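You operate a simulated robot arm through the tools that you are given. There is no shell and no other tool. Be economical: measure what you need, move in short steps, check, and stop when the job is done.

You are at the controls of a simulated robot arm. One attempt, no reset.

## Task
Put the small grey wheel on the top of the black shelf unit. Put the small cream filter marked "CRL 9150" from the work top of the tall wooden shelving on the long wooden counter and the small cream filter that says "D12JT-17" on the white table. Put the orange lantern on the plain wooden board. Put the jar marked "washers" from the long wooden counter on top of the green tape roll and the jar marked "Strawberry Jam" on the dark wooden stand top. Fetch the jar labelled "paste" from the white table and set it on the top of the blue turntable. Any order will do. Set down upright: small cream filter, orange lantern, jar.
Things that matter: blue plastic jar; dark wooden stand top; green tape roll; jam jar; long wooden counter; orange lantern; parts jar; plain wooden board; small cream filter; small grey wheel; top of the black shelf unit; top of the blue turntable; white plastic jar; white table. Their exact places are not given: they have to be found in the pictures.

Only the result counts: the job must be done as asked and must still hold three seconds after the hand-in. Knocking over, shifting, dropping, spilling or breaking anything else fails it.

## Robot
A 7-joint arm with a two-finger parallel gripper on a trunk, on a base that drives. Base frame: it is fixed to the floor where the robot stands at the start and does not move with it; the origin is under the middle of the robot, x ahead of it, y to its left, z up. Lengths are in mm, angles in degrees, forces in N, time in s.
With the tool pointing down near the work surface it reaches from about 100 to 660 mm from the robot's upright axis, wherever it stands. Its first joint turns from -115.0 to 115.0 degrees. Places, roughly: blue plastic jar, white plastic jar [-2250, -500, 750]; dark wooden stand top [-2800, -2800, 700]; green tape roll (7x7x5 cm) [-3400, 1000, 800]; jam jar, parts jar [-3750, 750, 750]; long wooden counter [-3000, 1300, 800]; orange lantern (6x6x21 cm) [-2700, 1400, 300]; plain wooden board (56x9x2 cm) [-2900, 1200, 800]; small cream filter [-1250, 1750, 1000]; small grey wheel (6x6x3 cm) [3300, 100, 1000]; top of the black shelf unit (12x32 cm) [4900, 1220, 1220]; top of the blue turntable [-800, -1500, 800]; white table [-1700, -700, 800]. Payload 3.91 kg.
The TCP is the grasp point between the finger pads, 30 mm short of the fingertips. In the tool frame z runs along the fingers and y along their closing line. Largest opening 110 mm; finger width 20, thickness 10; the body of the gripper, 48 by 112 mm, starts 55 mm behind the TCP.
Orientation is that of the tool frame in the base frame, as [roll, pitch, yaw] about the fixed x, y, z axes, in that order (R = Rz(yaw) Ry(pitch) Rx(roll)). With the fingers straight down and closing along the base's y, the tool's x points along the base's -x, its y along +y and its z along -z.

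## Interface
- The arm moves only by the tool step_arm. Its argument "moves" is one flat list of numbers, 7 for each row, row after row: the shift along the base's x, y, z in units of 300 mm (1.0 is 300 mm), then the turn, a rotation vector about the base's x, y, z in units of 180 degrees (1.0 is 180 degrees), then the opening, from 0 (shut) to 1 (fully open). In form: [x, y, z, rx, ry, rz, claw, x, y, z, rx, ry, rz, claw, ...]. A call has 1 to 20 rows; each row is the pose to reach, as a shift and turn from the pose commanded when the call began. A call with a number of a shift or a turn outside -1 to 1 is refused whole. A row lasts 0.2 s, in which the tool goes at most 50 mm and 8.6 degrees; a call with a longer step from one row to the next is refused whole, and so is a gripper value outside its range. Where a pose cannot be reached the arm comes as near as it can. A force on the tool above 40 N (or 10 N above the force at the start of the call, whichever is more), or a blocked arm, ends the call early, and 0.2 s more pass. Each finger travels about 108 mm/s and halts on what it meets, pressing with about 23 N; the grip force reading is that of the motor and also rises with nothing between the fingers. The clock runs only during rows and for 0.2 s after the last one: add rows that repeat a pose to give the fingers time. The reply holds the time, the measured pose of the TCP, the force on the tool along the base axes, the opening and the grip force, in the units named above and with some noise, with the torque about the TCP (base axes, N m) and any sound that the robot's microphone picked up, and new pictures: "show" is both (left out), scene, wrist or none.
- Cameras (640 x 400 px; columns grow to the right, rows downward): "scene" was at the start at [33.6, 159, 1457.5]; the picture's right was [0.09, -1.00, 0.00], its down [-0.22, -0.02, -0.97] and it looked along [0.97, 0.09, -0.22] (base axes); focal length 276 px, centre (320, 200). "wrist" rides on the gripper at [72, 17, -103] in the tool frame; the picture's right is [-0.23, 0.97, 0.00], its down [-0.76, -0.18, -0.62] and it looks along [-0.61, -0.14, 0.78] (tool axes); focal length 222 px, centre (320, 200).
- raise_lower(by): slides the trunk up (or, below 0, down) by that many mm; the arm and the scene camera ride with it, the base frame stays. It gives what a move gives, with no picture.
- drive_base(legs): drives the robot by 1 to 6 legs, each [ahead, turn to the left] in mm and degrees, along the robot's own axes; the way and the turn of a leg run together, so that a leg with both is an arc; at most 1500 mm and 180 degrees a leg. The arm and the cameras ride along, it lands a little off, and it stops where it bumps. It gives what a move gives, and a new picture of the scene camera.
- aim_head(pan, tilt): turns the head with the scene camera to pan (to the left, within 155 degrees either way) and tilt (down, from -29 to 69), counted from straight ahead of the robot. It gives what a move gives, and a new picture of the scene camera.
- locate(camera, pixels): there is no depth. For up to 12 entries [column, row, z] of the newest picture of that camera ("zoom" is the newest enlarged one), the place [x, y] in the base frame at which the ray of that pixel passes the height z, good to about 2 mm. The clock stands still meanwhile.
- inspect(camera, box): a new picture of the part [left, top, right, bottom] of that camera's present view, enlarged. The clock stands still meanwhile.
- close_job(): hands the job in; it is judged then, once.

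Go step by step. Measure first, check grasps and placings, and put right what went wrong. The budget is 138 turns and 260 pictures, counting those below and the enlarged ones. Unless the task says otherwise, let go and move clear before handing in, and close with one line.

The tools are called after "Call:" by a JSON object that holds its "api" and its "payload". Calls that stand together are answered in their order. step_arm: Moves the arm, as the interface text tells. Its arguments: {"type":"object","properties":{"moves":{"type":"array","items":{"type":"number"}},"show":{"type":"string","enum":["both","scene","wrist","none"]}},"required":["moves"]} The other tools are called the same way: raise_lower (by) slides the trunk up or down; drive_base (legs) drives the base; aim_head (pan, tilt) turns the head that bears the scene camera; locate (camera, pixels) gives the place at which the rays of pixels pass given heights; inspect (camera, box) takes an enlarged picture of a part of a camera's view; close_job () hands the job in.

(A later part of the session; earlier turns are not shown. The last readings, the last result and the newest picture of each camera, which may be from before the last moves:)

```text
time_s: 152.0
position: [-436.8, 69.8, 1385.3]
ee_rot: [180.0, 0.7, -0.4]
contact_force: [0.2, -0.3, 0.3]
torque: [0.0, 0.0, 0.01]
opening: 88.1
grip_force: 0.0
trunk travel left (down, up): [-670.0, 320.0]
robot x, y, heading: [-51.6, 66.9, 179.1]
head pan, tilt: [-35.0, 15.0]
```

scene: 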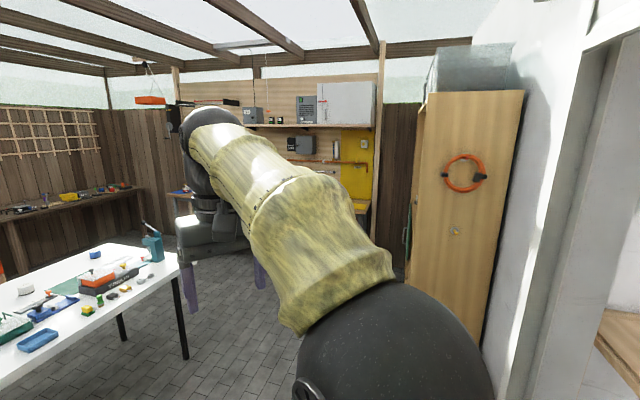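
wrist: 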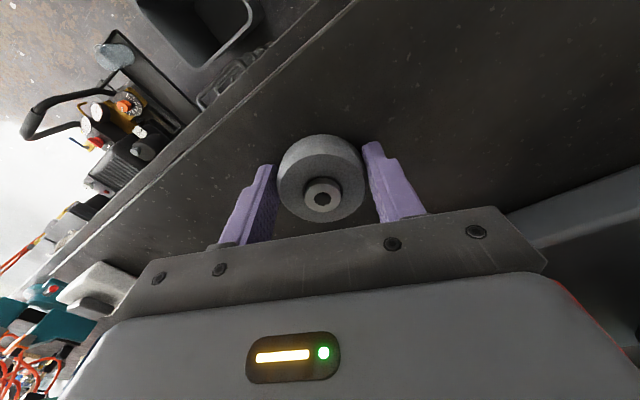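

The tall shelving's front faces away to the left of this view. I'll drive nearer to see it.

Call:
{"api": "drive_base", "payload": {"legs": [[0, -20], [1150, 0]]}}

Call:
{"api": "aim_head", "payload": {"pan": -60, "tilt": 15}}

```text
time_s: 160.2
position: [-1468.9, 595.9, 1384.6]
ee_rot: [-180.0, 0.7, -19.8]
contact_force: [0.1, 0.1, 0.2]
torque: [0.02, 0.0, 0.03]
opening: 88.0
grip_force: 0.0
trunk travel left (down, up): [-670.0, 320.0]
robot x, y, heading: [-1107.8, 468.2, 159.4]
head pan, tilt: [-35.0, 15.0]
```

scene: 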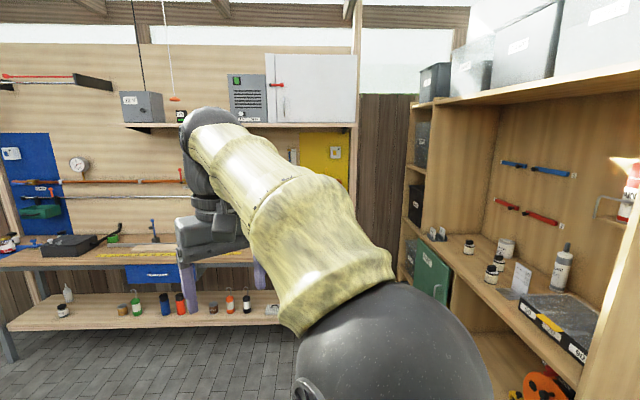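

```text
time_s: 161.1
position: [-1469.1, 594.2, 1385.5]
ee_rot: [-180.0, 0.7, -19.7]
contact_force: [0.8, 0.2, 0.1]
torque: [0.0, -0.02, 0.01]
opening: 88.2
grip_force: 0.2
trunk travel left (down, up): [-670.0, 320.0]
robot x, y, heading: [-1104.7, 464.1, 159.5]
head pan, tilt: [-60.0, 15.0]
```

scene: 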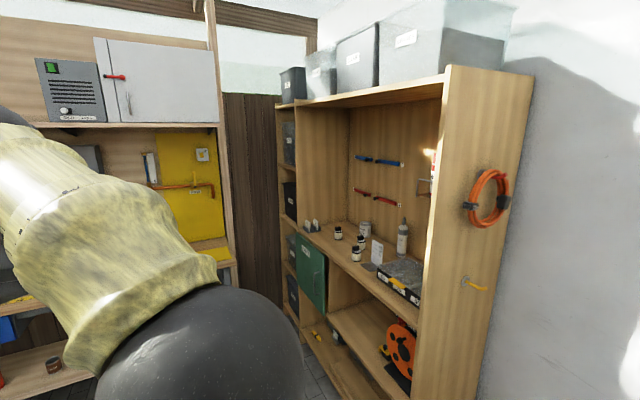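

Shelving work top seen at (310–420,220–300) with jars and cans. Enlarge.

Call:
{"api": "inspect", "payload": {"camera": "scene", "box": [296, 205, 424, 285]}}

Call:
{"api": "locate", "payload": {"camera": "scene", "pixels": [[304, 234, 1000], [420, 305, 1000], [338, 239, 1000], [355, 260, 1000], [361, 248, 1000], [365, 233, 1000], [402, 253, 1000], [415, 270, 1000]]}}

```text
5.00 times, centred on (360, 245) of scene
```

zoom: 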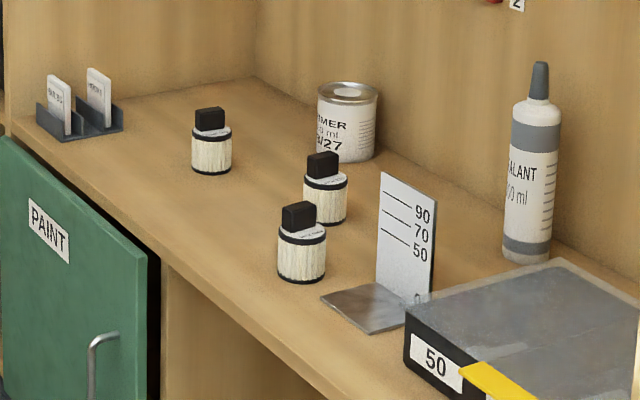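

```text
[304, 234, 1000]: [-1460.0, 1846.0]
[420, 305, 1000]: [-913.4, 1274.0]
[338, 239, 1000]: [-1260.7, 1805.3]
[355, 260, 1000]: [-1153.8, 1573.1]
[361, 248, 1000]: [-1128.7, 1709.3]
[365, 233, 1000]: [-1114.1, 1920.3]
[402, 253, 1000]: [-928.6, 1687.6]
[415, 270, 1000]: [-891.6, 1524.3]
```

Three cream filters with black caps stand on the work top; the shelving front faces about (-0.72,-0.69). I'll lower the trunk and drive to face it.

Call:
{"api": "raise_lower", "payload": {"by": -150}}

Call:
{"api": "drive_base", "payload": {"legs": [[0, -38.5], [870, 0], [0, -77.5]]}}

Call:
{"api": "aim_head", "payload": {"pan": 10, "tilt": 35}}

```text
time_s: 162.8
position: [-1468.2, 595.4, 1235.2]
ee_rot: [179.9, 0.7, -19.8]
contact_force: [1.0, 0.3, 0.3]
torque: [0.01, 0.01, 0.04]
opening: 87.8
grip_force: 0.0
trunk travel left (down, up): [-520.0, 470.0]
robot x, y, heading: [-1101.1, 462.7, 159.8]
head pan, tilt: [-60.0, 15.0]
```

```text
time_s: 175.6
position: [-1276.4, 1494.5, 1235.6]
ee_rot: [180.0, 0.7, -136.3]
contact_force: [-0.9, 0.2, -0.5]
torque: [0.0, 0.02, 0.03]
opening: 87.8
grip_force: 0.0
trunk travel left (down, up): [-520.0, 470.0]
robot x, y, heading: [-1558.6, 1223.9, 43.4]
head pan, tilt: [-60.0, 15.0]
```

scene: 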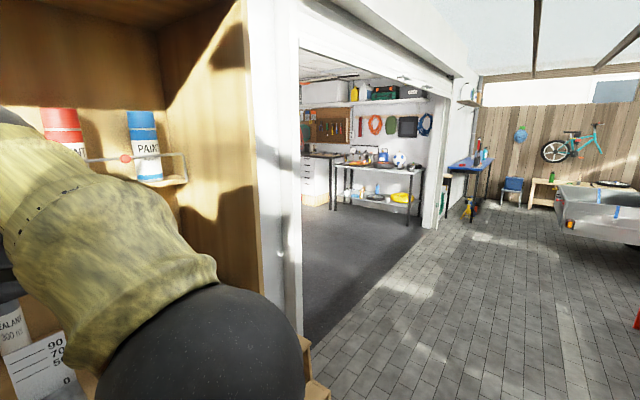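

```text
time_s: 177.0
position: [-1275.6, 1494.5, 1235.5]
ee_rot: [180.0, 0.6, -136.1]
contact_force: [0.6, -0.5, -0.7]
torque: [0.03, -0.02, -0.02]
opening: 88.1
grip_force: 0.0
trunk travel left (down, up): [-520.0, 470.0]
robot x, y, heading: [-1551.5, 1223.8, 43.3]
head pan, tilt: [10.0, 35.0]
```

scene: 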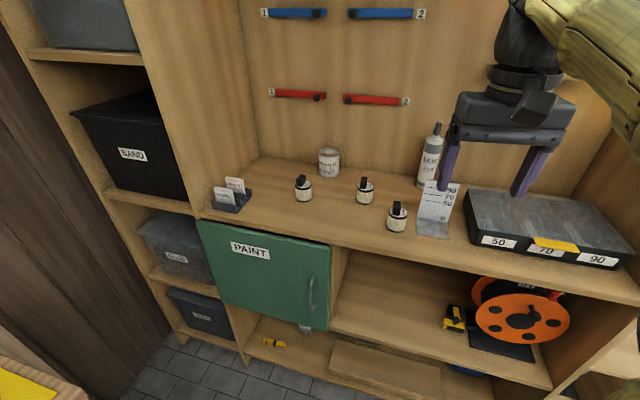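

Clear view of the three filters at (303,188), (365,190), (397,215). Enlarge to read labels.

Call:
{"api": "inspect", "payload": {"camera": "scene", "box": [282, 163, 346, 203]}}

Call:
{"api": "inspect", "payload": {"camera": "scene", "box": [352, 172, 432, 222]}}

Call:
{"api": "locate", "payload": {"camera": "scene", "pixels": [[303, 201, 950], [303, 201, 970], [303, 201, 990], [365, 204, 970], [397, 230, 970], [240, 212, 970], [330, 175, 970], [430, 237, 970]]}}

```text
10.00 times, centred on (314, 183) of scene
```

zoom: 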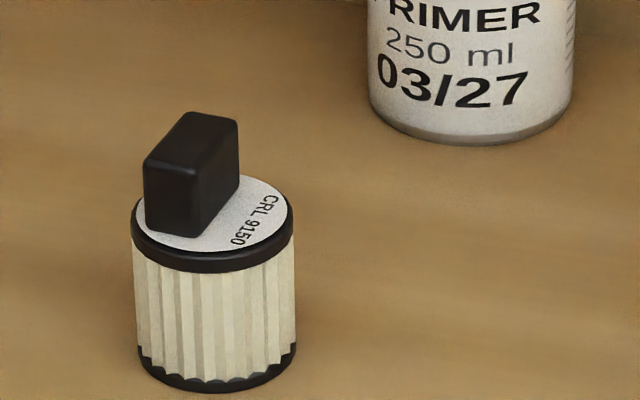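

```text
8.00 times, centred on (392, 197) of scene
```

zoom: 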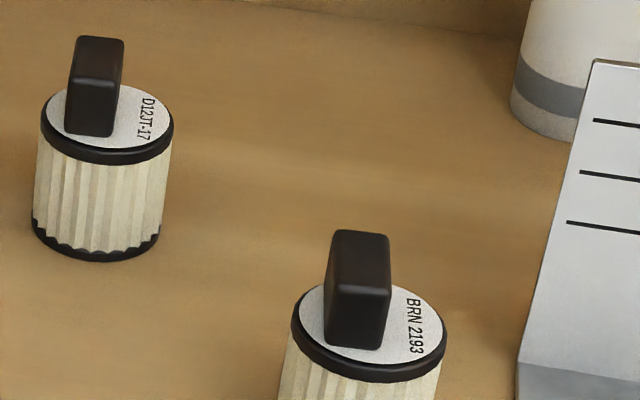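

```text
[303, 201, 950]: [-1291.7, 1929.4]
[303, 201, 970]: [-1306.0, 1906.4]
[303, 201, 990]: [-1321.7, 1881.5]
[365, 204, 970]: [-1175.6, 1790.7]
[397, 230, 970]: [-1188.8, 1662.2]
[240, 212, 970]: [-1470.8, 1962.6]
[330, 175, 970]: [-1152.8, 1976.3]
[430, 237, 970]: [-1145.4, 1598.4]
```

Left filter is CRL 9150, middle is D12JT-17, right (BRN 2193) stays. They are too far to reach, so I measure the edge to move closer.

Call:
{"api": "locate", "payload": {"camera": "scene", "pixels": [[210, 217, 930], [420, 257, 930], [303, 201, 935], [365, 204, 935], [397, 230, 935], [330, 175, 935], [240, 355, 100], [210, 340, 0], [345, 255, 930], [303, 181, 1000], [365, 182, 1000]]}}

```text
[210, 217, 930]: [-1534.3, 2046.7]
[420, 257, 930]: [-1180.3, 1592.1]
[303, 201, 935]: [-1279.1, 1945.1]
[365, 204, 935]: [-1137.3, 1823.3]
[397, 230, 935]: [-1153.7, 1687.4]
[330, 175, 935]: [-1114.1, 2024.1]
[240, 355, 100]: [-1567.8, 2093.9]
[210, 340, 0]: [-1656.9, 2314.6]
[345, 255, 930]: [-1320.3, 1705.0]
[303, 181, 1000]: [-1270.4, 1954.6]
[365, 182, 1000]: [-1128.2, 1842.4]
```

CRL 9150 sits about 770 mm away; I'll shift the base ~240 left and ~110 forward, keeping heading.

Call:
{"api": "drive_base", "payload": {"legs": [[0, 65.5], [264, 0], [0, -65.5]]}}

Call:
{"api": "aim_head", "payload": {"pan": 0, "tilt": 40}}

```text
time_s: 187.4
position: [-1364.0, 1741.2, 1234.7]
ee_rot: [-180.0, 0.7, -135.5]
contact_force: [-0.6, 0.3, 0.4]
torque: [-0.01, -0.01, 0.0]
opening: 88.0
grip_force: 0.0
trunk travel left (down, up): [-520.0, 470.0]
robot x, y, heading: [-1639.5, 1469.3, 44.0]
head pan, tilt: [10.0, 35.0]
```

scene: 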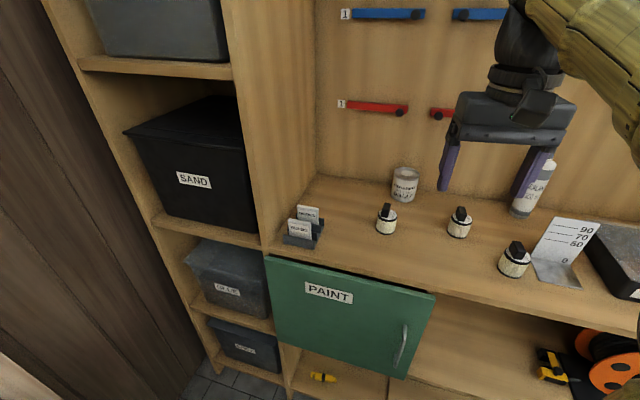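

```text
time_s: 188.1
position: [-1365.4, 1743.5, 1235.9]
ee_rot: [180.0, 0.7, -135.5]
contact_force: [0.5, 0.2, 0.7]
torque: [0.0, 0.02, 0.0]
opening: 88.0
grip_force: 0.0
trunk travel left (down, up): [-520.0, 470.0]
robot x, y, heading: [-1636.2, 1469.7, 44.0]
head pan, tilt: [0.0, 40.0]
```

scene: 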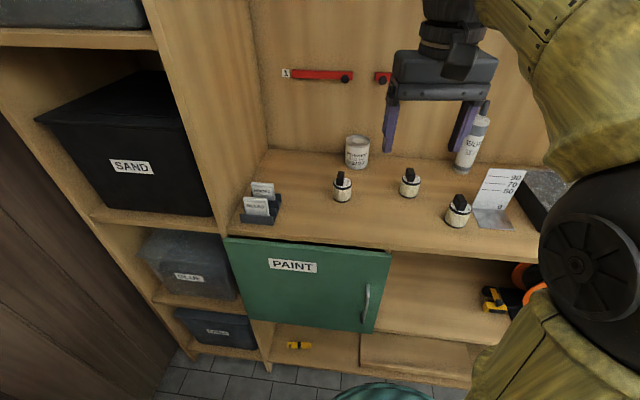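

Triangulate filter bases from this new stand: CRL base (343,202), D12 base (410,198).

Call:
{"api": "locate", "payload": {"camera": "scene", "pixels": [[343, 202, 920], [343, 202, 935], [343, 202, 950], [343, 202, 970], [410, 198, 935], [410, 198, 950], [343, 187, 1000], [227, 238, 935], [390, 251, 935]]}}

Call:
{"api": "inspect", "payload": {"camera": "scene", "box": [328, 165, 360, 210]}}

```text
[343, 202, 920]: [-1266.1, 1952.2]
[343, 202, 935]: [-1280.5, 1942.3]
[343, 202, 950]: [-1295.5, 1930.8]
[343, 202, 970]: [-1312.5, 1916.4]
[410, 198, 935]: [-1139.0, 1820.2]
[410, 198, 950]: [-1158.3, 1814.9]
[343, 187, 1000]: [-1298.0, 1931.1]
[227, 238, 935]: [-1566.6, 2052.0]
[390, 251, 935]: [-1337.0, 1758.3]
```

```text
8.89 times, centred on (344, 188) of scene
```

zoom: 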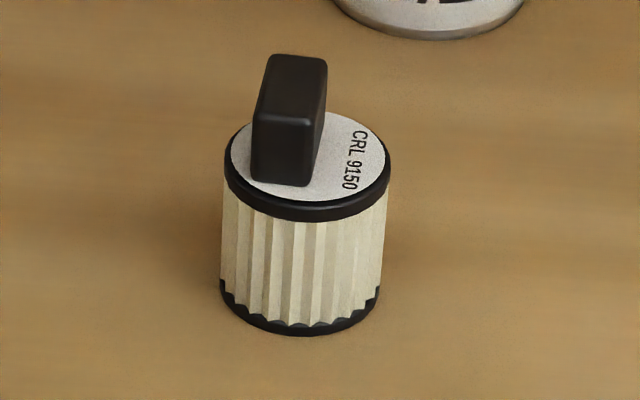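

Surface is at about z≈938 and CRL centre ≈(-1268,1956). Move above it and check with the wrist camera.

Call:
{"api": "step_arm", "payload": {"moves": [0.054, 0.118, -0.08, 0, 0, 0, 1, 0.108, 0.236, -0.16, 0, 0, 0, 1, 0.162, 0.353, -0.24, 0, 0, 0, 1, 0.216, 0.471, -0.32, 0, 0, 0, 1, 0.27, 0.589, -0.4, 0, 0, 0, 1, 0.323, 0.71, -0.48, 0, 0, 0, 1]}}

```text
time_s: 189.5
position: [-1268.9, 1957.8, 1090.8]
ee_rot: [-180.0, 0.7, -135.5]
contact_force: [0.0, 0.5, 0.7]
torque: [-0.02, -0.03, -0.06]
opening: 110.1
grip_force: 0.1
trunk travel left (down, up): [-520.0, 470.0]
robot x, y, heading: [-1641.0, 1472.7, 44.0]
head pan, tilt: [0.0, 40.0]
```

scene: 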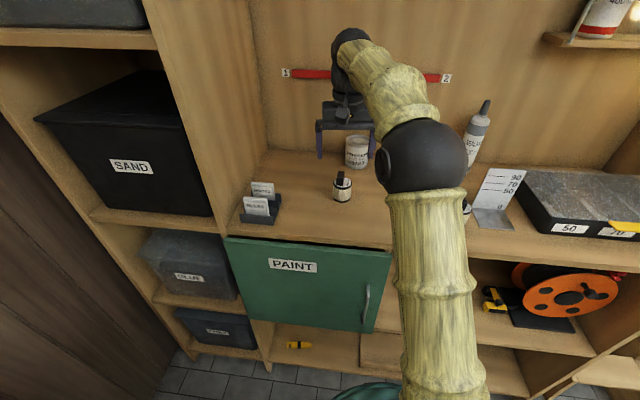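
wrist: 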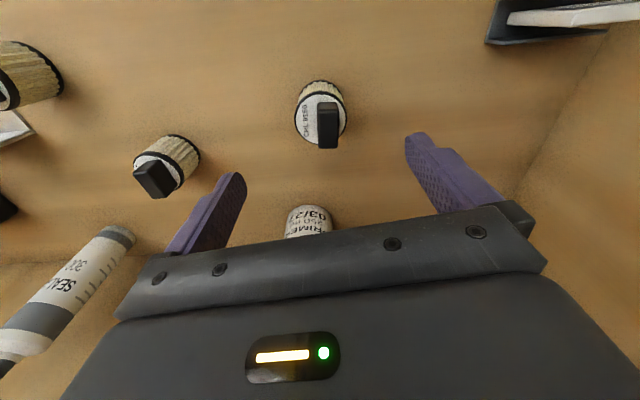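

Filter at (320,115) in wrist view. Locate its disc and base centre.

Call:
{"api": "locate", "payload": {"camera": "wrist", "pixels": [[320, 119, 980], [320, 119, 990], [322, 98, 940], [310, 205, 1010], [166, 165, 985]]}}

Call:
{"api": "inspect", "payload": {"camera": "wrist", "box": [272, 70, 368, 160]}}

Call:
{"api": "locate", "payload": {"camera": "scene", "pixels": [[342, 186, 980], [342, 186, 990], [342, 186, 970]]}}

```text
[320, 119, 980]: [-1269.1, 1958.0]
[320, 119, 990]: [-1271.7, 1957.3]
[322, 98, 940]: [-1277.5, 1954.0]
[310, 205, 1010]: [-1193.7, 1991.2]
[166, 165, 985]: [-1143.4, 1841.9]
```

```text
4.44 times, centred on (320, 115) of wrist
```

zoom: 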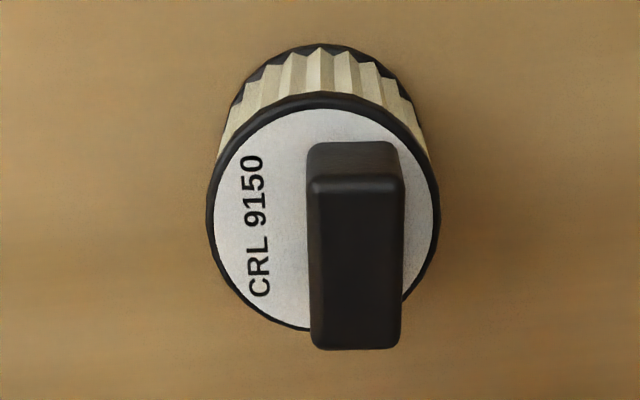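

```text
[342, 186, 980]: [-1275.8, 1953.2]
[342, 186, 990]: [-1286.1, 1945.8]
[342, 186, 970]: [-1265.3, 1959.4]
```

TCP is right over the disc centre. Descend to z≈976, close, lift 30 mm.

Call:
{"api": "step_arm", "payload": {"moves": [-0.003, 0, -0.13, 0, 0, 0, 1, -0.003, 0, -0.26, 0, 0, 0, 1, -0.003, 0, -0.34, 0, 0, 0, 1, -0.003, 0, -0.38, 0, 0, 0, 1, -0.003, 0, -0.38, 0, 0, 0, 0.7, -0.003, 0, -0.38, 0, 0, 0, 0.45, -0.003, 0, -0.38, 0, 0, 0, 0.3, -0.003, 0, -0.38, 0, 0, 0, 0.3], "show": "wrist"}}

```text
time_s: 191.3
position: [-1269.0, 1957.1, 977.9]
ee_rot: [180.0, 0.8, -135.5]
contact_force: [0.3, 0.1, 0.5]
torque: [0.02, -0.05, 0.02]
opening: 46.8
grip_force: 22.9
trunk travel left (down, up): [-520.0, 470.0]
robot x, y, heading: [-1637.7, 1471.9, 44.3]
head pan, tilt: [0.0, 40.0]
```

wrist: 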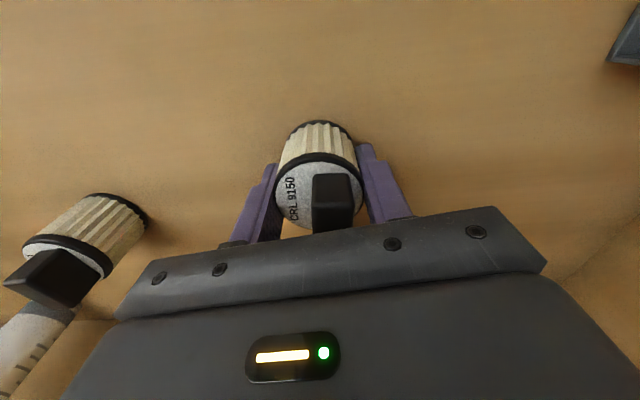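

Gripped at 46.8 mm. Lift 150 mm and retract to the robot.

Call:
{"api": "step_arm", "payload": {"moves": [0, 0, 0.07, 0, 0, 0, 0.3, 0, 0, 0.2, 0, 0, 0, 0.3, 0, 0, 0.35, 0, 0, 0, 0.3, 0, 0, 0.5, 0, 0, 0, 0.3, -0.09, -0.12, 0.5, 0, 0, 0, 0.3, -0.18, -0.24, 0.5, 0, 0, 0, 0.3, -0.27, -0.36, 0.5, 0, 0, 0, 0.3, -0.36, -0.48, 0.55, 0, 0, 0, 0.3, -0.45, -0.6, 0.6, 0, 0, 0, 0.3, -0.54, -0.7, 0.65, 0, 0, 0, 0.3], "show": "wrist"}}

Call:
{"api": "aim_head", "payload": {"pan": 130, "tilt": 20}}

```text
time_s: 193.5
position: [-1429.4, 1745.7, 1170.6]
ee_rot: [-179.9, 0.7, -135.5]
contact_force: [-0.9, 0.7, 0.6]
torque: [-0.02, 0.01, 0.03]
opening: 46.9
grip_force: 22.7
trunk travel left (down, up): [-520.0, 470.0]
robot x, y, heading: [-1642.2, 1469.2, 43.9]
head pan, tilt: [0.0, 40.0]
```

wrist: 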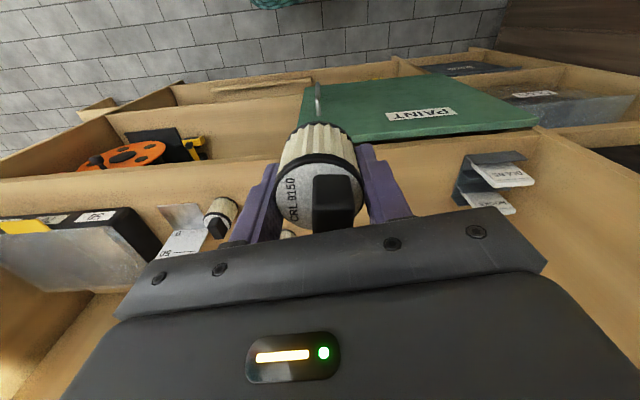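

```text
time_s: 195.6
position: [-1429.2, 1746.5, 1170.0]
ee_rot: [-180.0, 0.7, -135.5]
contact_force: [-0.3, 0.4, 0.6]
torque: [0.0, -0.02, 0.01]
opening: 46.1
grip_force: 23.2
trunk travel left (down, up): [-520.0, 470.0]
robot x, y, heading: [-1639.3, 1464.8, 43.9]
head pan, tilt: [130.0, 20.0]
```

scene: 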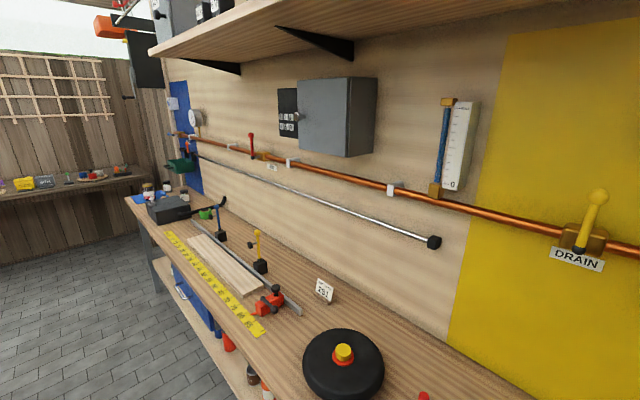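

The long counter is beside us: board at (190–260,235–295), green thing at (207,213), jars near (150,188). Measure it.

Call:
{"api": "locate", "payload": {"camera": "scene", "pixels": [[125, 198, 820], [180, 275, 820], [240, 365, 820], [207, 213, 830], [190, 236, 820], [262, 292, 820], [343, 365, 820], [260, 335, 820], [170, 210, 830], [300, 300, 820], [470, 390, 820]]}}

Call:
{"api": "inspect", "payload": {"camera": "scene", "box": [115, 170, 275, 270]}}

```text
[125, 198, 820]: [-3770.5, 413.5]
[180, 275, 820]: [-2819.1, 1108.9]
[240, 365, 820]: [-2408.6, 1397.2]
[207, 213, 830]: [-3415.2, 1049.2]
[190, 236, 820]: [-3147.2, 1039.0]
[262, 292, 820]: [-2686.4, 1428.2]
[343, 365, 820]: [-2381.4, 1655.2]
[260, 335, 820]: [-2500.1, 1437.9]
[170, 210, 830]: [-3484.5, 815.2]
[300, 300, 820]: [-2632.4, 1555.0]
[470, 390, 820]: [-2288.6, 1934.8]
```

```text
4.00 times, centred on (195, 220) of scene
```

zoom: 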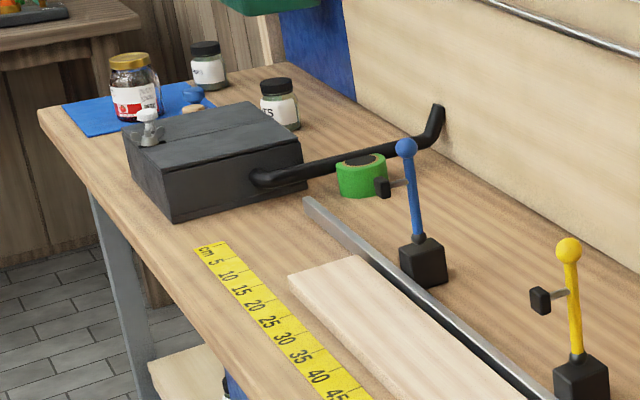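

The counter's front edge runs at ~36°; a free spot for the filter is at about (-2440,1500), right of the yellow tape. I'll reverse there and face the counter.

Call:
{"api": "drive_base", "payload": {"legs": [[0, -5.7], [-630, 0], [0, 87.7]]}}

Call:
{"api": "aim_head", "payload": {"pan": 0, "tilt": 40}}

```text
time_s: 205.7
position: [-2375.2, 1327.5, 1170.5]
ee_rot: [-180.0, 0.7, -54.0]
contact_force: [0.7, 0.4, 0.3]
torque: [0.03, 0.01, 0.01]
opening: 46.5
grip_force: 23.0
trunk travel left (down, up): [-520.0, 470.0]
robot x, y, heading: [-2129.4, 1076.6, 125.6]
head pan, tilt: [130.0, 20.0]
```

scene: 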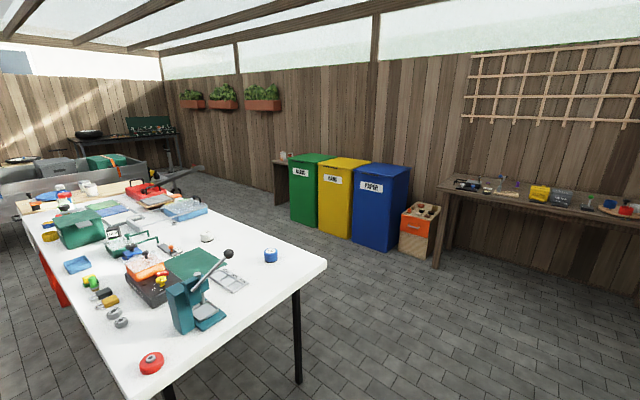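

```text
time_s: 207.8
position: [-2375.3, 1328.3, 1169.6]
ee_rot: [179.9, 0.6, -54.0]
contact_force: [0.0, 0.1, -0.1]
torque: [-0.03, 0.03, 0.01]
opening: 46.4
grip_force: 23.1
trunk travel left (down, up): [-520.0, 470.0]
robot x, y, heading: [-2133.0, 1073.3, 125.7]
head pan, tilt: [0.0, 40.0]
```

scene: 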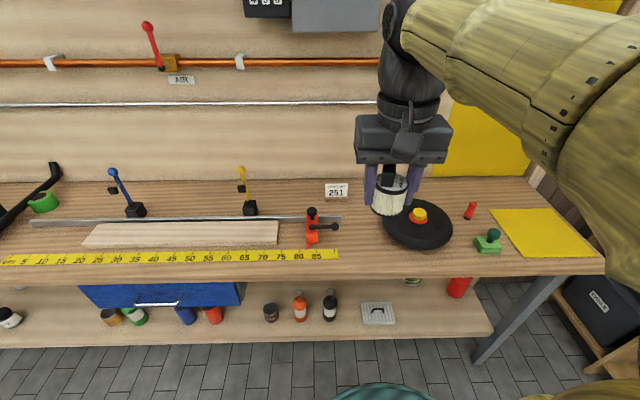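

A roomy free spot is between the yellow stand and the "251" tag, around (290,200), or by the tape end. Measure heights and candidates; also enlarge the lower shelf.

Call:
{"api": "locate", "payload": {"camera": "scene", "pixels": [[339, 258, 780], [339, 258, 800], [339, 258, 820], [339, 258, 840], [290, 198, 810], [362, 245, 810], [320, 275, 810], [600, 270, 810], [418, 225, 830], [385, 240, 810]]}}

Call:
{"api": "inspect", "payload": {"camera": "scene", "box": [220, 270, 420, 350]}}

```text
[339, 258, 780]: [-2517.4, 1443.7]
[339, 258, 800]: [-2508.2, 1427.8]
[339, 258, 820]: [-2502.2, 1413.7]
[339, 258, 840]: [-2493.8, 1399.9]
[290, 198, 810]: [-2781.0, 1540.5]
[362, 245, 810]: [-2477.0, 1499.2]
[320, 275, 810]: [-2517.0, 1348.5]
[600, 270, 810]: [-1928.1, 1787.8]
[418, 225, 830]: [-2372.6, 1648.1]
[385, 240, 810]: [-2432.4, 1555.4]
```

```text
3.20 times, centred on (320, 310) of scene
```

zoom: 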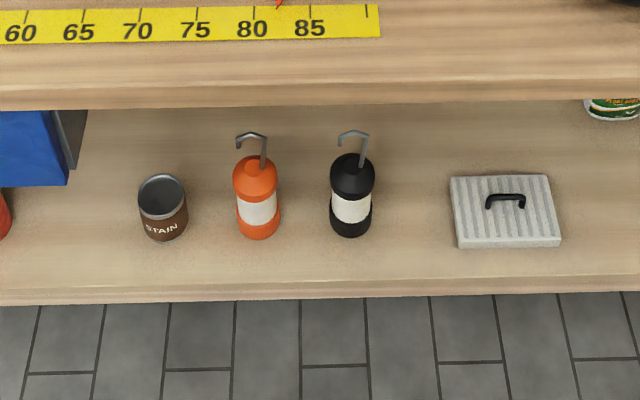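

Orange lantern with a hook is on the lower shelf at zoom (257,195). For the filter I'll use the spot at (361,252), between tape end and black disc.

Call:
{"api": "locate", "payload": {"camera": "scene", "pixels": [[361, 252, 800], [361, 252, 820], [385, 235, 810], [340, 227, 830]]}}

Call:
{"api": "step_arm", "payload": {"moves": [-0.05, 0.07, -0.1, 0, 0, 0, 0.3, -0.1, 0.14, -0.2, 0, 0, 0, 0.3, -0.15, 0.21, -0.3, 0, 0, 0, 0.3, -0.2, 0.28, -0.4, 0, 0, 0, 0.3, -0.25, 0.36, -0.5, 0, 0, 0, 0.3, -0.3, 0.43, -0.6, 0, 0, 0, 0.3, -0.357, 0.51, -0.7, 0, 0, 0, 0.3]}}

```text
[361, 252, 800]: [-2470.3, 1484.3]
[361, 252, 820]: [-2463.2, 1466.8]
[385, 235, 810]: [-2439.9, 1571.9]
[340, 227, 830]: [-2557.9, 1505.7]
```

```text
time_s: 209.4
position: [-2481.8, 1479.1, 959.2]
ee_rot: [180.0, 0.6, -54.0]
contact_force: [0.2, -0.6, 0.2]
torque: [-0.02, -0.01, -0.03]
opening: 46.5
grip_force: 23.2
trunk travel left (down, up): [-520.0, 470.0]
robot x, y, heading: [-2134.6, 1076.9, 125.5]
head pan, tilt: [0.0, 40.0]
```

scene: 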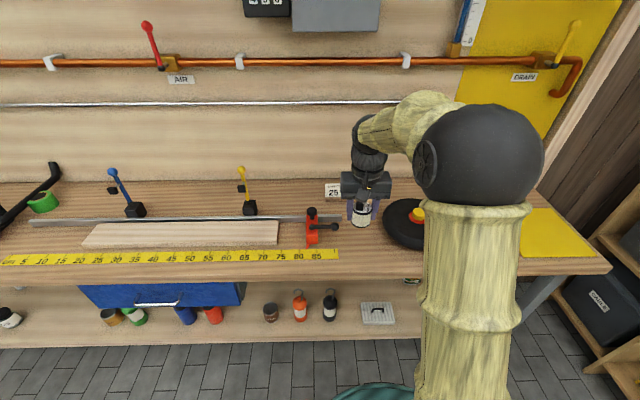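
wrist: 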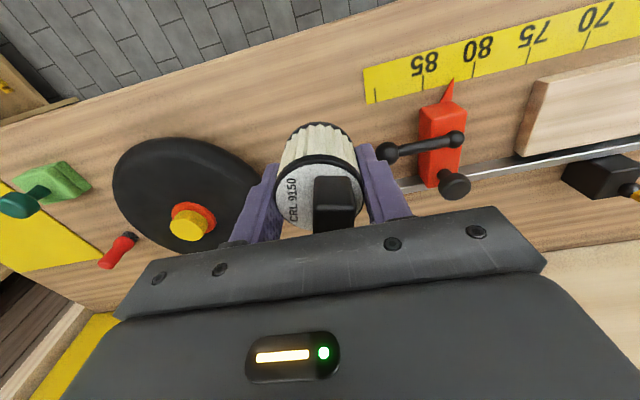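

Check the disc edge and vise-handle end relative to the TCP.

Call:
{"api": "locate", "payload": {"camera": "wrist", "pixels": [[262, 190, 825], [225, 150, 825], [385, 152, 840], [375, 100, 805], [275, 105, 805], [400, 10, 805], [30, 125, 805]]}}

```text
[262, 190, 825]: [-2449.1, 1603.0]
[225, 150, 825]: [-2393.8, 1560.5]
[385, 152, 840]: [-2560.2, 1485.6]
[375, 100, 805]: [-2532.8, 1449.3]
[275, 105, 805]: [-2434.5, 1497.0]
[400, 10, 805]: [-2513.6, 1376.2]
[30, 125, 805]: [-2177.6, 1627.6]
```

Target (-2465,1479) leaves good clearance. Lower to z≈860, then probe in small steps.

Call:
{"api": "step_arm", "payload": {"moves": [0.055, 0, -0.13, 0, 0, 0, 0.3, 0.055, 0, -0.26, 0, 0, 0, 0.3, 0.055, 0, -0.33, 0, 0, 0, 0.3, 0.055, 0, -0.345, 0, 0, 0, 0.3, 0.055, 0, -0.355, 0, 0, 0, 0.3, 0.055, 0, -0.365, 0, 0, 0, 0.3, 0.055, 0, -0.375, 0, 0, 0, 0.3, 0.055, 0, -0.385, 0, 0, 0, 0.3, 0.055, 0, -0.395, 0, 0, 0, 0.3, 0.055, 0, -0.405, 0, 0, 0, 0.3, 0.055, 0, -0.415, 0, 0, 0, 0.3], "show": "wrist"}}

```text
time_s: 211.8
position: [-2464.6, 1481.5, 837.6]
ee_rot: [-180.0, 0.8, -54.1]
contact_force: [-0.6, -0.6, 8.9]
torque: [-0.04, 0.03, -0.02]
opening: 46.5
grip_force: 22.9
trunk travel left (down, up): [-520.0, 470.0]
robot x, y, heading: [-2132.6, 1082.1, 125.6]
head pan, tilt: [0.0, 40.0]
```

wrist: 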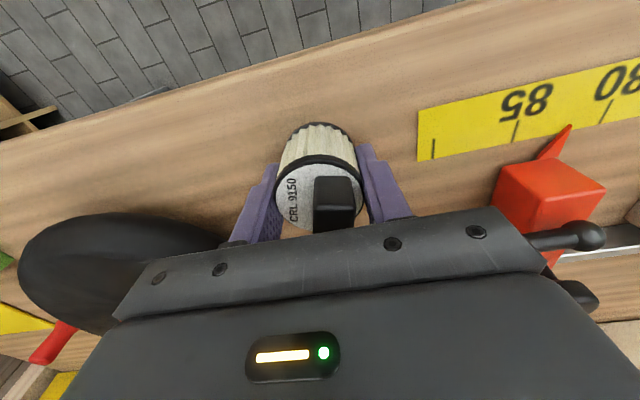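

Touching down (8.9 N) → counter z≈798. Release, lift, and retract.

Call:
{"api": "step_arm", "payload": {"moves": [0, 0, 0, 0, 0, 0, 0.5, 0, 0, 0, 0, 0, 0, 0.62, 0, 0, 0, 0, 0, 0, 0.62, 0, 0, 0.1, 0, 0, 0, 0.62, 0, 0, 0.25, 0, 0, 0, 0.62, 0, 0, 0.4, 0, 0, 0, 0.62, 0.05, -0.07, 0.52, 0, 0, 0, 0.62, 0.13, -0.18, 0.6, 0, 0, 0, 0.62, 0.21, -0.29, 0.65, 0, 0, 0, 0.8, 0.28, -0.4, 0.7, 0, 0, 0, 0.8], "show": "scene"}}

```text
time_s: 214.0
position: [-2381.2, 1357.9, 1044.5]
ee_rot: [-180.0, 0.7, -54.0]
contact_force: [0.9, 0.0, 0.5]
torque: [-0.02, 0.05, -0.03]
opening: 88.4
grip_force: 0.0
trunk travel left (down, up): [-520.0, 470.0]
robot x, y, heading: [-2134.4, 1080.6, 125.6]
head pan, tilt: [0.0, 40.0]
```

scene: 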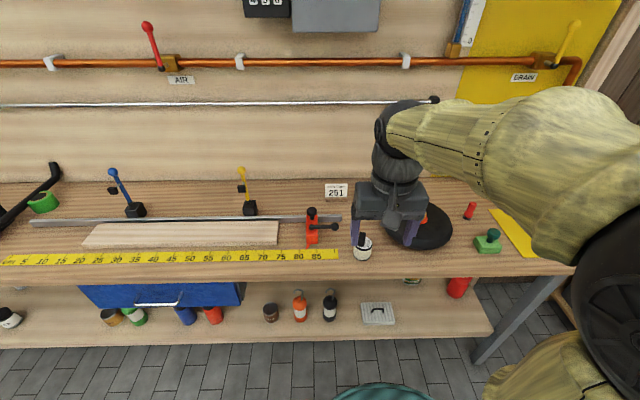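

Filter stands upright at (362,247). Next the orange lantern on the lower shelf; find the height by matching base and hook-top rays (height 210).

Call:
{"api": "locate", "payload": {"camera": "scene", "pixels": [[300.6, 321, 150], [300.6, 321, 200], [300.6, 321, 250], [300.6, 321, 300], [299, 290, 360], [299, 290, 410], [299, 290, 460], [299, 290, 510], [310, 343, 200], [310, 343, 250], [310, 281, 790]]}}

```text
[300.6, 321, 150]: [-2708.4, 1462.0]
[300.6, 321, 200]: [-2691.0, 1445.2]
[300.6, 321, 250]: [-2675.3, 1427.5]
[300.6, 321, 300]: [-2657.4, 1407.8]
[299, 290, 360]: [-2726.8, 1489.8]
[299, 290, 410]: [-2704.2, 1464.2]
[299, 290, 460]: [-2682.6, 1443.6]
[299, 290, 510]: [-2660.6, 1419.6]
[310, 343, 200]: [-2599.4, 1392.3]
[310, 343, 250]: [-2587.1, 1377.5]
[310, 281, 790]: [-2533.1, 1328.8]
```

The lantern stands ~210 mm inside the counter edge on a low shelf (z≈200). I'll move back from the counter so I can lower the trunk, tilt the tool and then drive in. Measure the board first.

Call:
{"api": "locate", "payload": {"camera": "scene", "pixels": [[83, 245, 818], [90, 223, 818], [278, 243, 818], [277, 221, 818], [215, 233, 818], [250, 215, 800]]}}

Call:
{"api": "drive_base", "payload": {"legs": [[0, 121.6], [318, 0], [0, -121.6]]}}

Call:
{"api": "raise_lower", "payload": {"by": -480}}

Call:
{"api": "aim_head", "payload": {"pan": 0, "tilt": 30}}

```text
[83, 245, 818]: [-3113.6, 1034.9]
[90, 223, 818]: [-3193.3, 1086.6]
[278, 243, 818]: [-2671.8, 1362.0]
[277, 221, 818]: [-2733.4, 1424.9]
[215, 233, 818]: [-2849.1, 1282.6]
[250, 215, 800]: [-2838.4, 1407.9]
```

```text
time_s: 231.2
position: [-2506.6, 1070.1, 1044.1]
ee_rot: [180.0, 0.7, -55.9]
contact_force: [-0.7, 0.2, 0.0]
torque: [-0.01, -0.02, 0.0]
opening: 87.9
grip_force: 0.1
trunk travel left (down, up): [-520.0, 470.0]
robot x, y, heading: [-2267.9, 782.4, 123.5]
head pan, tilt: [0.0, 40.0]
```

scene: 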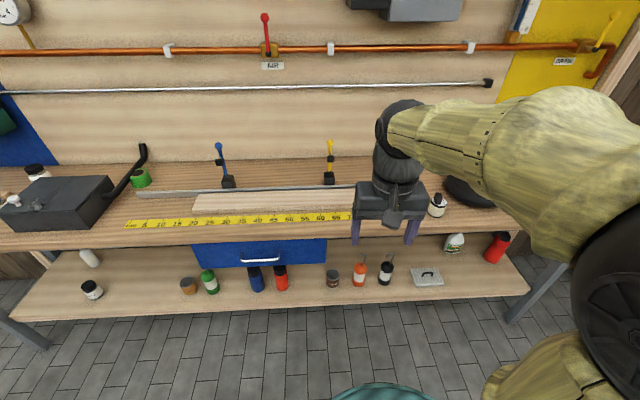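

```text
refused: -480 is not a number from -400 to 400
```

```text
time_s: 231.9
position: [-2507.7, 1070.1, 1044.4]
ee_rot: [180.0, 0.7, -55.9]
contact_force: [0.7, 0.1, -0.7]
torque: [0.02, 0.02, 0.01]
opening: 88.1
grip_force: 0.1
trunk travel left (down, up): [-520.0, 470.0]
robot x, y, heading: [-2271.0, 779.3, 123.7]
head pan, tilt: [0.0, 30.0]
```

scene: 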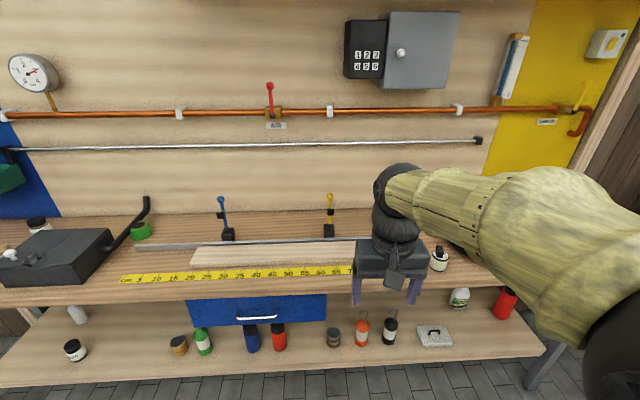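

Lantern now at (361,335). Lower the trunk by 400 and look from the lower viewpoint.

Call:
{"api": "locate", "payload": {"camera": "scene", "pixels": [[361, 346, 180], [361, 346, 200], [361, 346, 250], [362, 326, 300], [362, 326, 340]]}}

Call:
{"api": "raise_lower", "payload": {"by": -400}}

Call:
{"api": "aim_head", "payload": {"pan": 0, "tilt": 35}}

```text
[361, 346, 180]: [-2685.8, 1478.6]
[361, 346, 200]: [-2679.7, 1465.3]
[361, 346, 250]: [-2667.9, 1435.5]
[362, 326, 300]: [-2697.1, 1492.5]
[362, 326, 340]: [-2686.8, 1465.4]
```

```text
time_s: 235.7
position: [-2507.1, 1070.6, 644.5]
ee_rot: [-179.9, 0.7, -55.9]
contact_force: [0.1, -0.1, -0.2]
torque: [0.01, 0.03, 0.01]
opening: 88.2
grip_force: 0.0
trunk travel left (down, up): [-120.0, 870.0]
robot x, y, heading: [-2264.9, 780.5, 123.7]
head pan, tilt: [0.0, 30.0]
```

```text
time_s: 236.4
position: [-2507.6, 1070.0, 643.7]
ee_rot: [-179.9, 0.7, -55.8]
contact_force: [-0.7, 0.0, 0.4]
torque: [0.01, 0.0, -0.03]
opening: 88.0
grip_force: 0.1
trunk travel left (down, up): [-120.0, 870.0]
robot x, y, heading: [-2267.8, 780.5, 123.6]
head pan, tilt: [0.0, 35.0]
```

scene: 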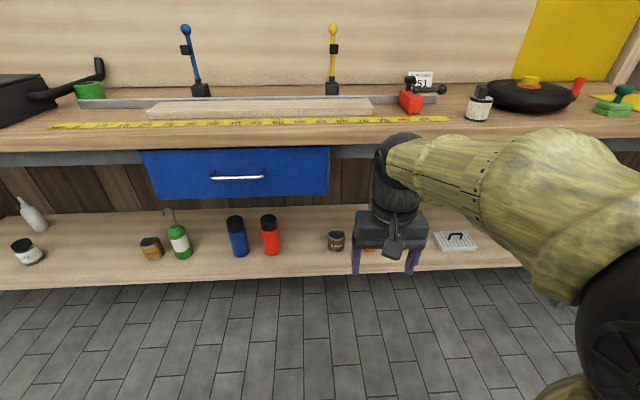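

The gripper hides the lantern now; use the shelf's front edge to fix shelf height and compare rays.

Call:
{"api": "locate", "payload": {"camera": "scene", "pixels": [[310, 274, 200], [310, 274, 250], [310, 274, 300], [337, 251, 200], [337, 251, 250], [337, 251, 300], [320, 146, 798], [110, 153, 798]]}}

Call:
{"api": "step_arm", "payload": {"moves": [0, 0, 0.1, 0, 0, 0, 0.8, 0.02, -0.03, 0.2, 0, 0, 0, 0.8, 0.04, -0.06, 0.3, 0, 0, 0, 0.8], "show": "scene"}}

```text
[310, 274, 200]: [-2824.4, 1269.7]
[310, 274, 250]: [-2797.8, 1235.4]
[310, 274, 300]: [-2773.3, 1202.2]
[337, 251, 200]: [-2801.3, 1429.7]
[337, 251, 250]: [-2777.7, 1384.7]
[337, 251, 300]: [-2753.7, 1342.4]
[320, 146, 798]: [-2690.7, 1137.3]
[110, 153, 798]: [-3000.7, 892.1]
```

```text
time_s: 237.2
position: [-2495.1, 1051.3, 734.3]
ee_rot: [-180.0, 0.6, -56.0]
contact_force: [-0.7, -0.3, -0.3]
torque: [0.0, -0.01, -0.03]
opening: 88.1
grip_force: 0.1
trunk travel left (down, up): [-120.0, 870.0]
robot x, y, heading: [-2266.7, 777.1, 123.9]
head pan, tilt: [0.0, 35.0]
```

scene: 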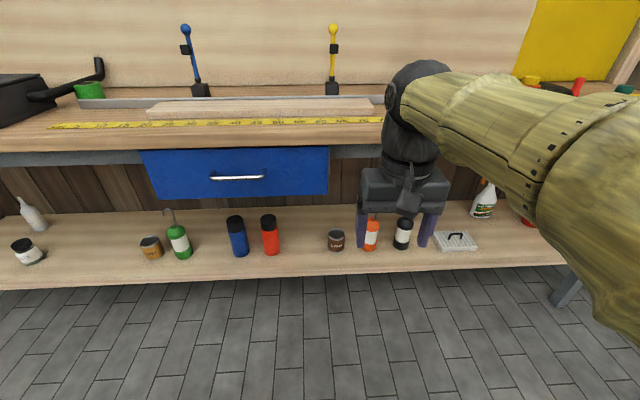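

Now the lantern is visible between the fingers at (371,237). Locate its base and compare.

Call:
{"api": "inspect", "payload": {"camera": "scene", "box": [320, 195, 420, 265]}}

Call:
{"api": "locate", "payload": {"camera": "scene", "pixels": [[371, 250, 200], [371, 250, 230], [371, 250, 250], [371, 250, 270], [371, 250, 300]]}}

```text
5.71 times, centred on (370, 230) of scene
```

zoom: 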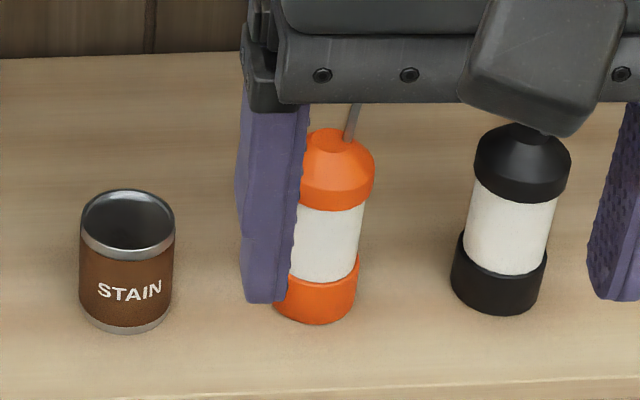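

```text
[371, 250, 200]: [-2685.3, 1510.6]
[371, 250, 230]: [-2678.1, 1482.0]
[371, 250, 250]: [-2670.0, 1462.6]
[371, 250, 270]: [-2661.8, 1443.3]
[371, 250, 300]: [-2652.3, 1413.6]
```

The shelf is at z≈285 and the lantern axis at ≈(-2673,1440). I'll tilt the tool 60° forward while extending a little, still in front of the counter.

Call:
{"api": "step_arm", "payload": {"moves": [-0.012, 0.078, -0.04, 0.0396, 0.0265, 0, 0.78, -0.025, 0.155, -0.08, 0.0791, 0.0529, 0, 0.78, -0.037, 0.233, -0.13, 0.1187, 0.0794, 0, 0.78, -0.05, 0.31, -0.17, 0.1583, 0.1059, 0, 0.78, -0.062, 0.388, -0.21, 0.1979, 0.1324, 0, 0.78, -0.074, 0.466, -0.26, 0.2374, 0.1588, 0, 0.78, -0.087, 0.543, -0.3, 0.277, 0.1853, 0, 0.78], "show": "none"}}

Call:
{"api": "raise_lower", "payload": {"by": -118}}

Call:
{"api": "aim_head", "payload": {"pan": 0, "tilt": 25}}

```text
time_s: 239.0
position: [-2490.9, 1231.5, 644.3]
ee_rot: [-179.4, 60.8, -60.1]
contact_force: [0.5, 0.1, 0.5]
torque: [-0.02, 0.03, 0.02]
opening: 86.0
grip_force: 0.1
trunk travel left (down, up): [-120.0, 870.0]
robot x, y, heading: [-2270.9, 779.4, 123.6]
head pan, tilt: [0.0, 35.0]
stopped in row 7: the arm was blocked; the commanded pose is now the measured one
```

```text
time_s: 240.4
position: [-2490.6, 1230.0, 525.3]
ee_rot: [-179.2, 60.8, -60.1]
contact_force: [0.3, 0.1, -0.7]
torque: [0.03, 0.04, -0.03]
opening: 85.7
grip_force: 0.1
trunk travel left (down, up): [-2.0, 988.0]
robot x, y, heading: [-2269.3, 780.4, 123.6]
head pan, tilt: [0.0, 35.0]
```

```text
time_s: 241.2
position: [-2490.0, 1231.1, 526.3]
ee_rot: [-179.3, 60.8, -60.0]
contact_force: [0.4, 0.2, -0.1]
torque: [-0.01, -0.01, -0.02]
opening: 86.0
grip_force: 0.0
trunk travel left (down, up): [-2.0, 988.0]
robot x, y, heading: [-2267.8, 776.1, 123.7]
head pan, tilt: [0.0, 25.0]
```

scene: 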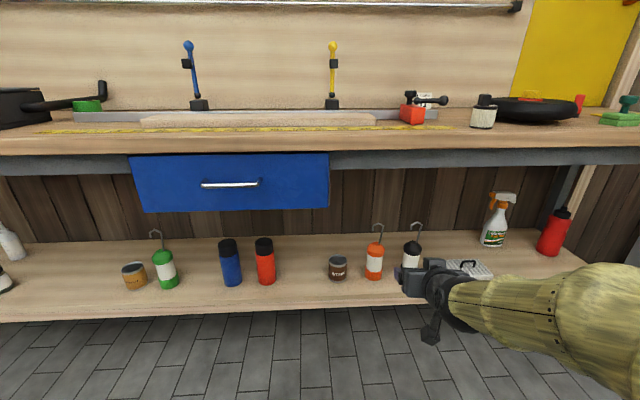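

The tool is tilted; now a low view of the lantern, base at (374,279). Triangulate again.

Call:
{"api": "locate", "payload": {"camera": "scene", "pixels": [[374, 279, 270], [374, 279, 280], [374, 279, 290], [374, 279, 300], [374, 246, 400], [374, 246, 420], [411, 262, 340], [338, 280, 285]]}}

Call:
{"api": "inspect", "payload": {"camera": "scene", "box": [324, 215, 436, 290]}}

```text
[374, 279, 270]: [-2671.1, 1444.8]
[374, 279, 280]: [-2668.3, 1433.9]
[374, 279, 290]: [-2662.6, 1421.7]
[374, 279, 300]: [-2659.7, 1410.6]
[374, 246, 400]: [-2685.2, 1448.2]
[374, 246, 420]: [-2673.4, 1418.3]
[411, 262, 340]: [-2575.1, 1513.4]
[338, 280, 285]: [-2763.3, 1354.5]
```

```text
5.33 times, centred on (380, 252) of scene
```

zoom: 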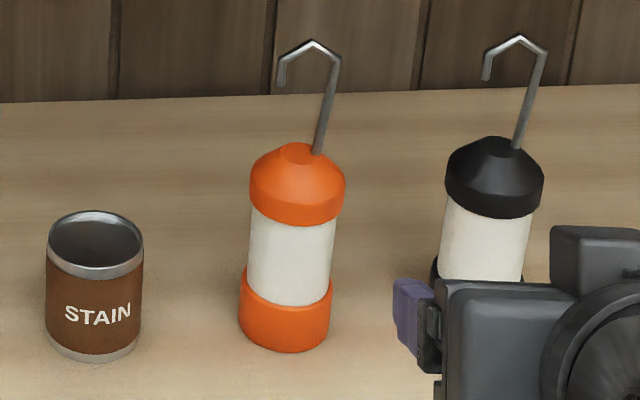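

Lantern axis ≈(-2680,1449), shelf z≈285, body ~120 tall. Align the tool: lower to z 350, shift left 37, extend 90, correct yaw.

Call:
{"api": "step_arm", "payload": {"moves": [0, 0, -0.14, 0, 0, 0.005, 0.9, 0, 0, -0.28, 0, 0, 0.01, 0.9, 0, 0, -0.42, 0, 0, 0.015, 0.9, 0, 0, -0.56, 0, 0, 0.02, 0.9, -0.09, 0.06, -0.58, 0, 0, 0.02, 0.9, -0.18, 0.12, -0.587, 0, 0, 0.02, 0.9, -0.27, 0.18, -0.587, 0, 0, 0.02, 0.9]}}

```text
time_s: 242.8
position: [-2571.0, 1283.4, 348.2]
ee_rot: [-179.3, 60.9, -56.4]
contact_force: [-0.5, -0.7, 0.7]
torque: [0.02, 0.03, -0.06]
opening: 99.0
grip_force: 0.0
out of reach, approached as far as the arm can: row 3, 4
trunk travel left (down, up): [-2.0, 988.0]
robot x, y, heading: [-2270.8, 776.0, 123.8]
head pan, tilt: [0.0, 25.0]
```

scene: 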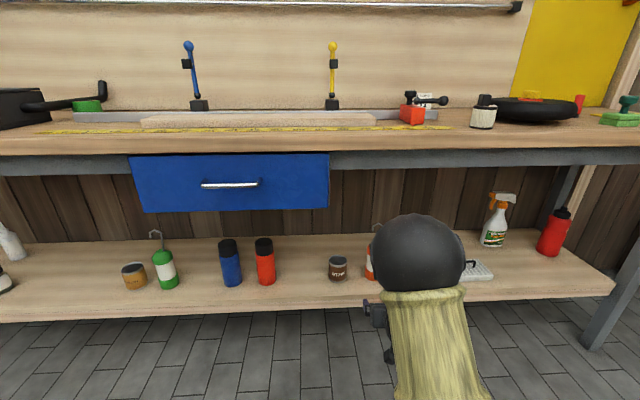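
wrist: 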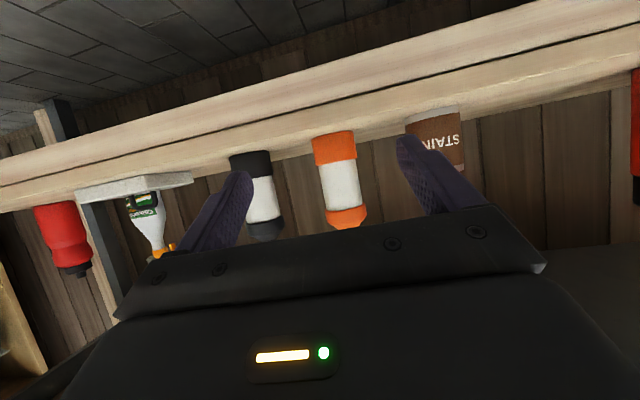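

The lantern is seen between the fingers at (340,180). Check alignment via wrist rays.

Call:
{"api": "locate", "payload": {"camera": "wrist", "pixels": [[340, 183, 345], [340, 183, 340], [335, 133, 285], [345, 225, 400], [260, 155, 285], [343, 205, 370]]}}

```text
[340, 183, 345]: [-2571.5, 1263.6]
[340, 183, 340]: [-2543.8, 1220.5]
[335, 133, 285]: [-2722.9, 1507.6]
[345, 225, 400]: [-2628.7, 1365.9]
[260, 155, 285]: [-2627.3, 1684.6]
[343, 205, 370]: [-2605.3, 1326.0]
```

Alignment is within ~5 mm laterally. To keep the elbow away from the counter frame, I extend the arm 110 mm (slightly up), then drive the rest.

Call:
{"api": "step_arm", "payload": {"moves": [-0.014, -0.009, 0.047, 0, 0, 0, 0.9, -0.082, 0.092, 0.047, 0, 0, 0, 0.9, -0.15, 0.194, 0.047, 0, 0, 0, 0.9, -0.218, 0.295, 0.047, 0, 0, 0, 0.9]}}

```text
time_s: 243.8
position: [-2636.7, 1372.8, 365.3]
ee_rot: [-179.3, 60.8, -56.6]
contact_force: [-0.2, 0.3, 0.5]
torque: [-0.02, 0.0, -0.04]
opening: 98.9
grip_force: 0.1
trunk travel left (down, up): [-2.0, 988.0]
robot x, y, heading: [-2268.3, 782.3, 123.6]
head pan, tilt: [0.0, 25.0]
```

scene: 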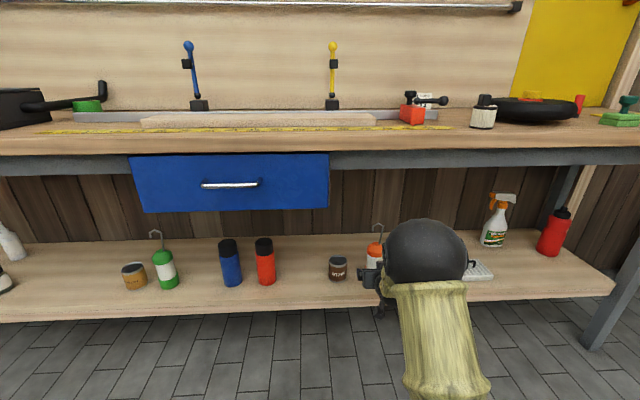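
wrist: 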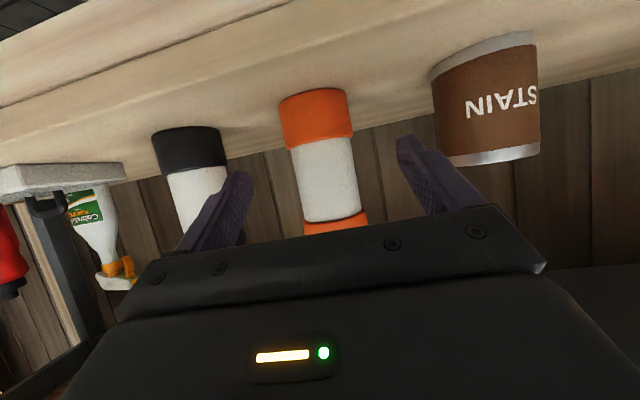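

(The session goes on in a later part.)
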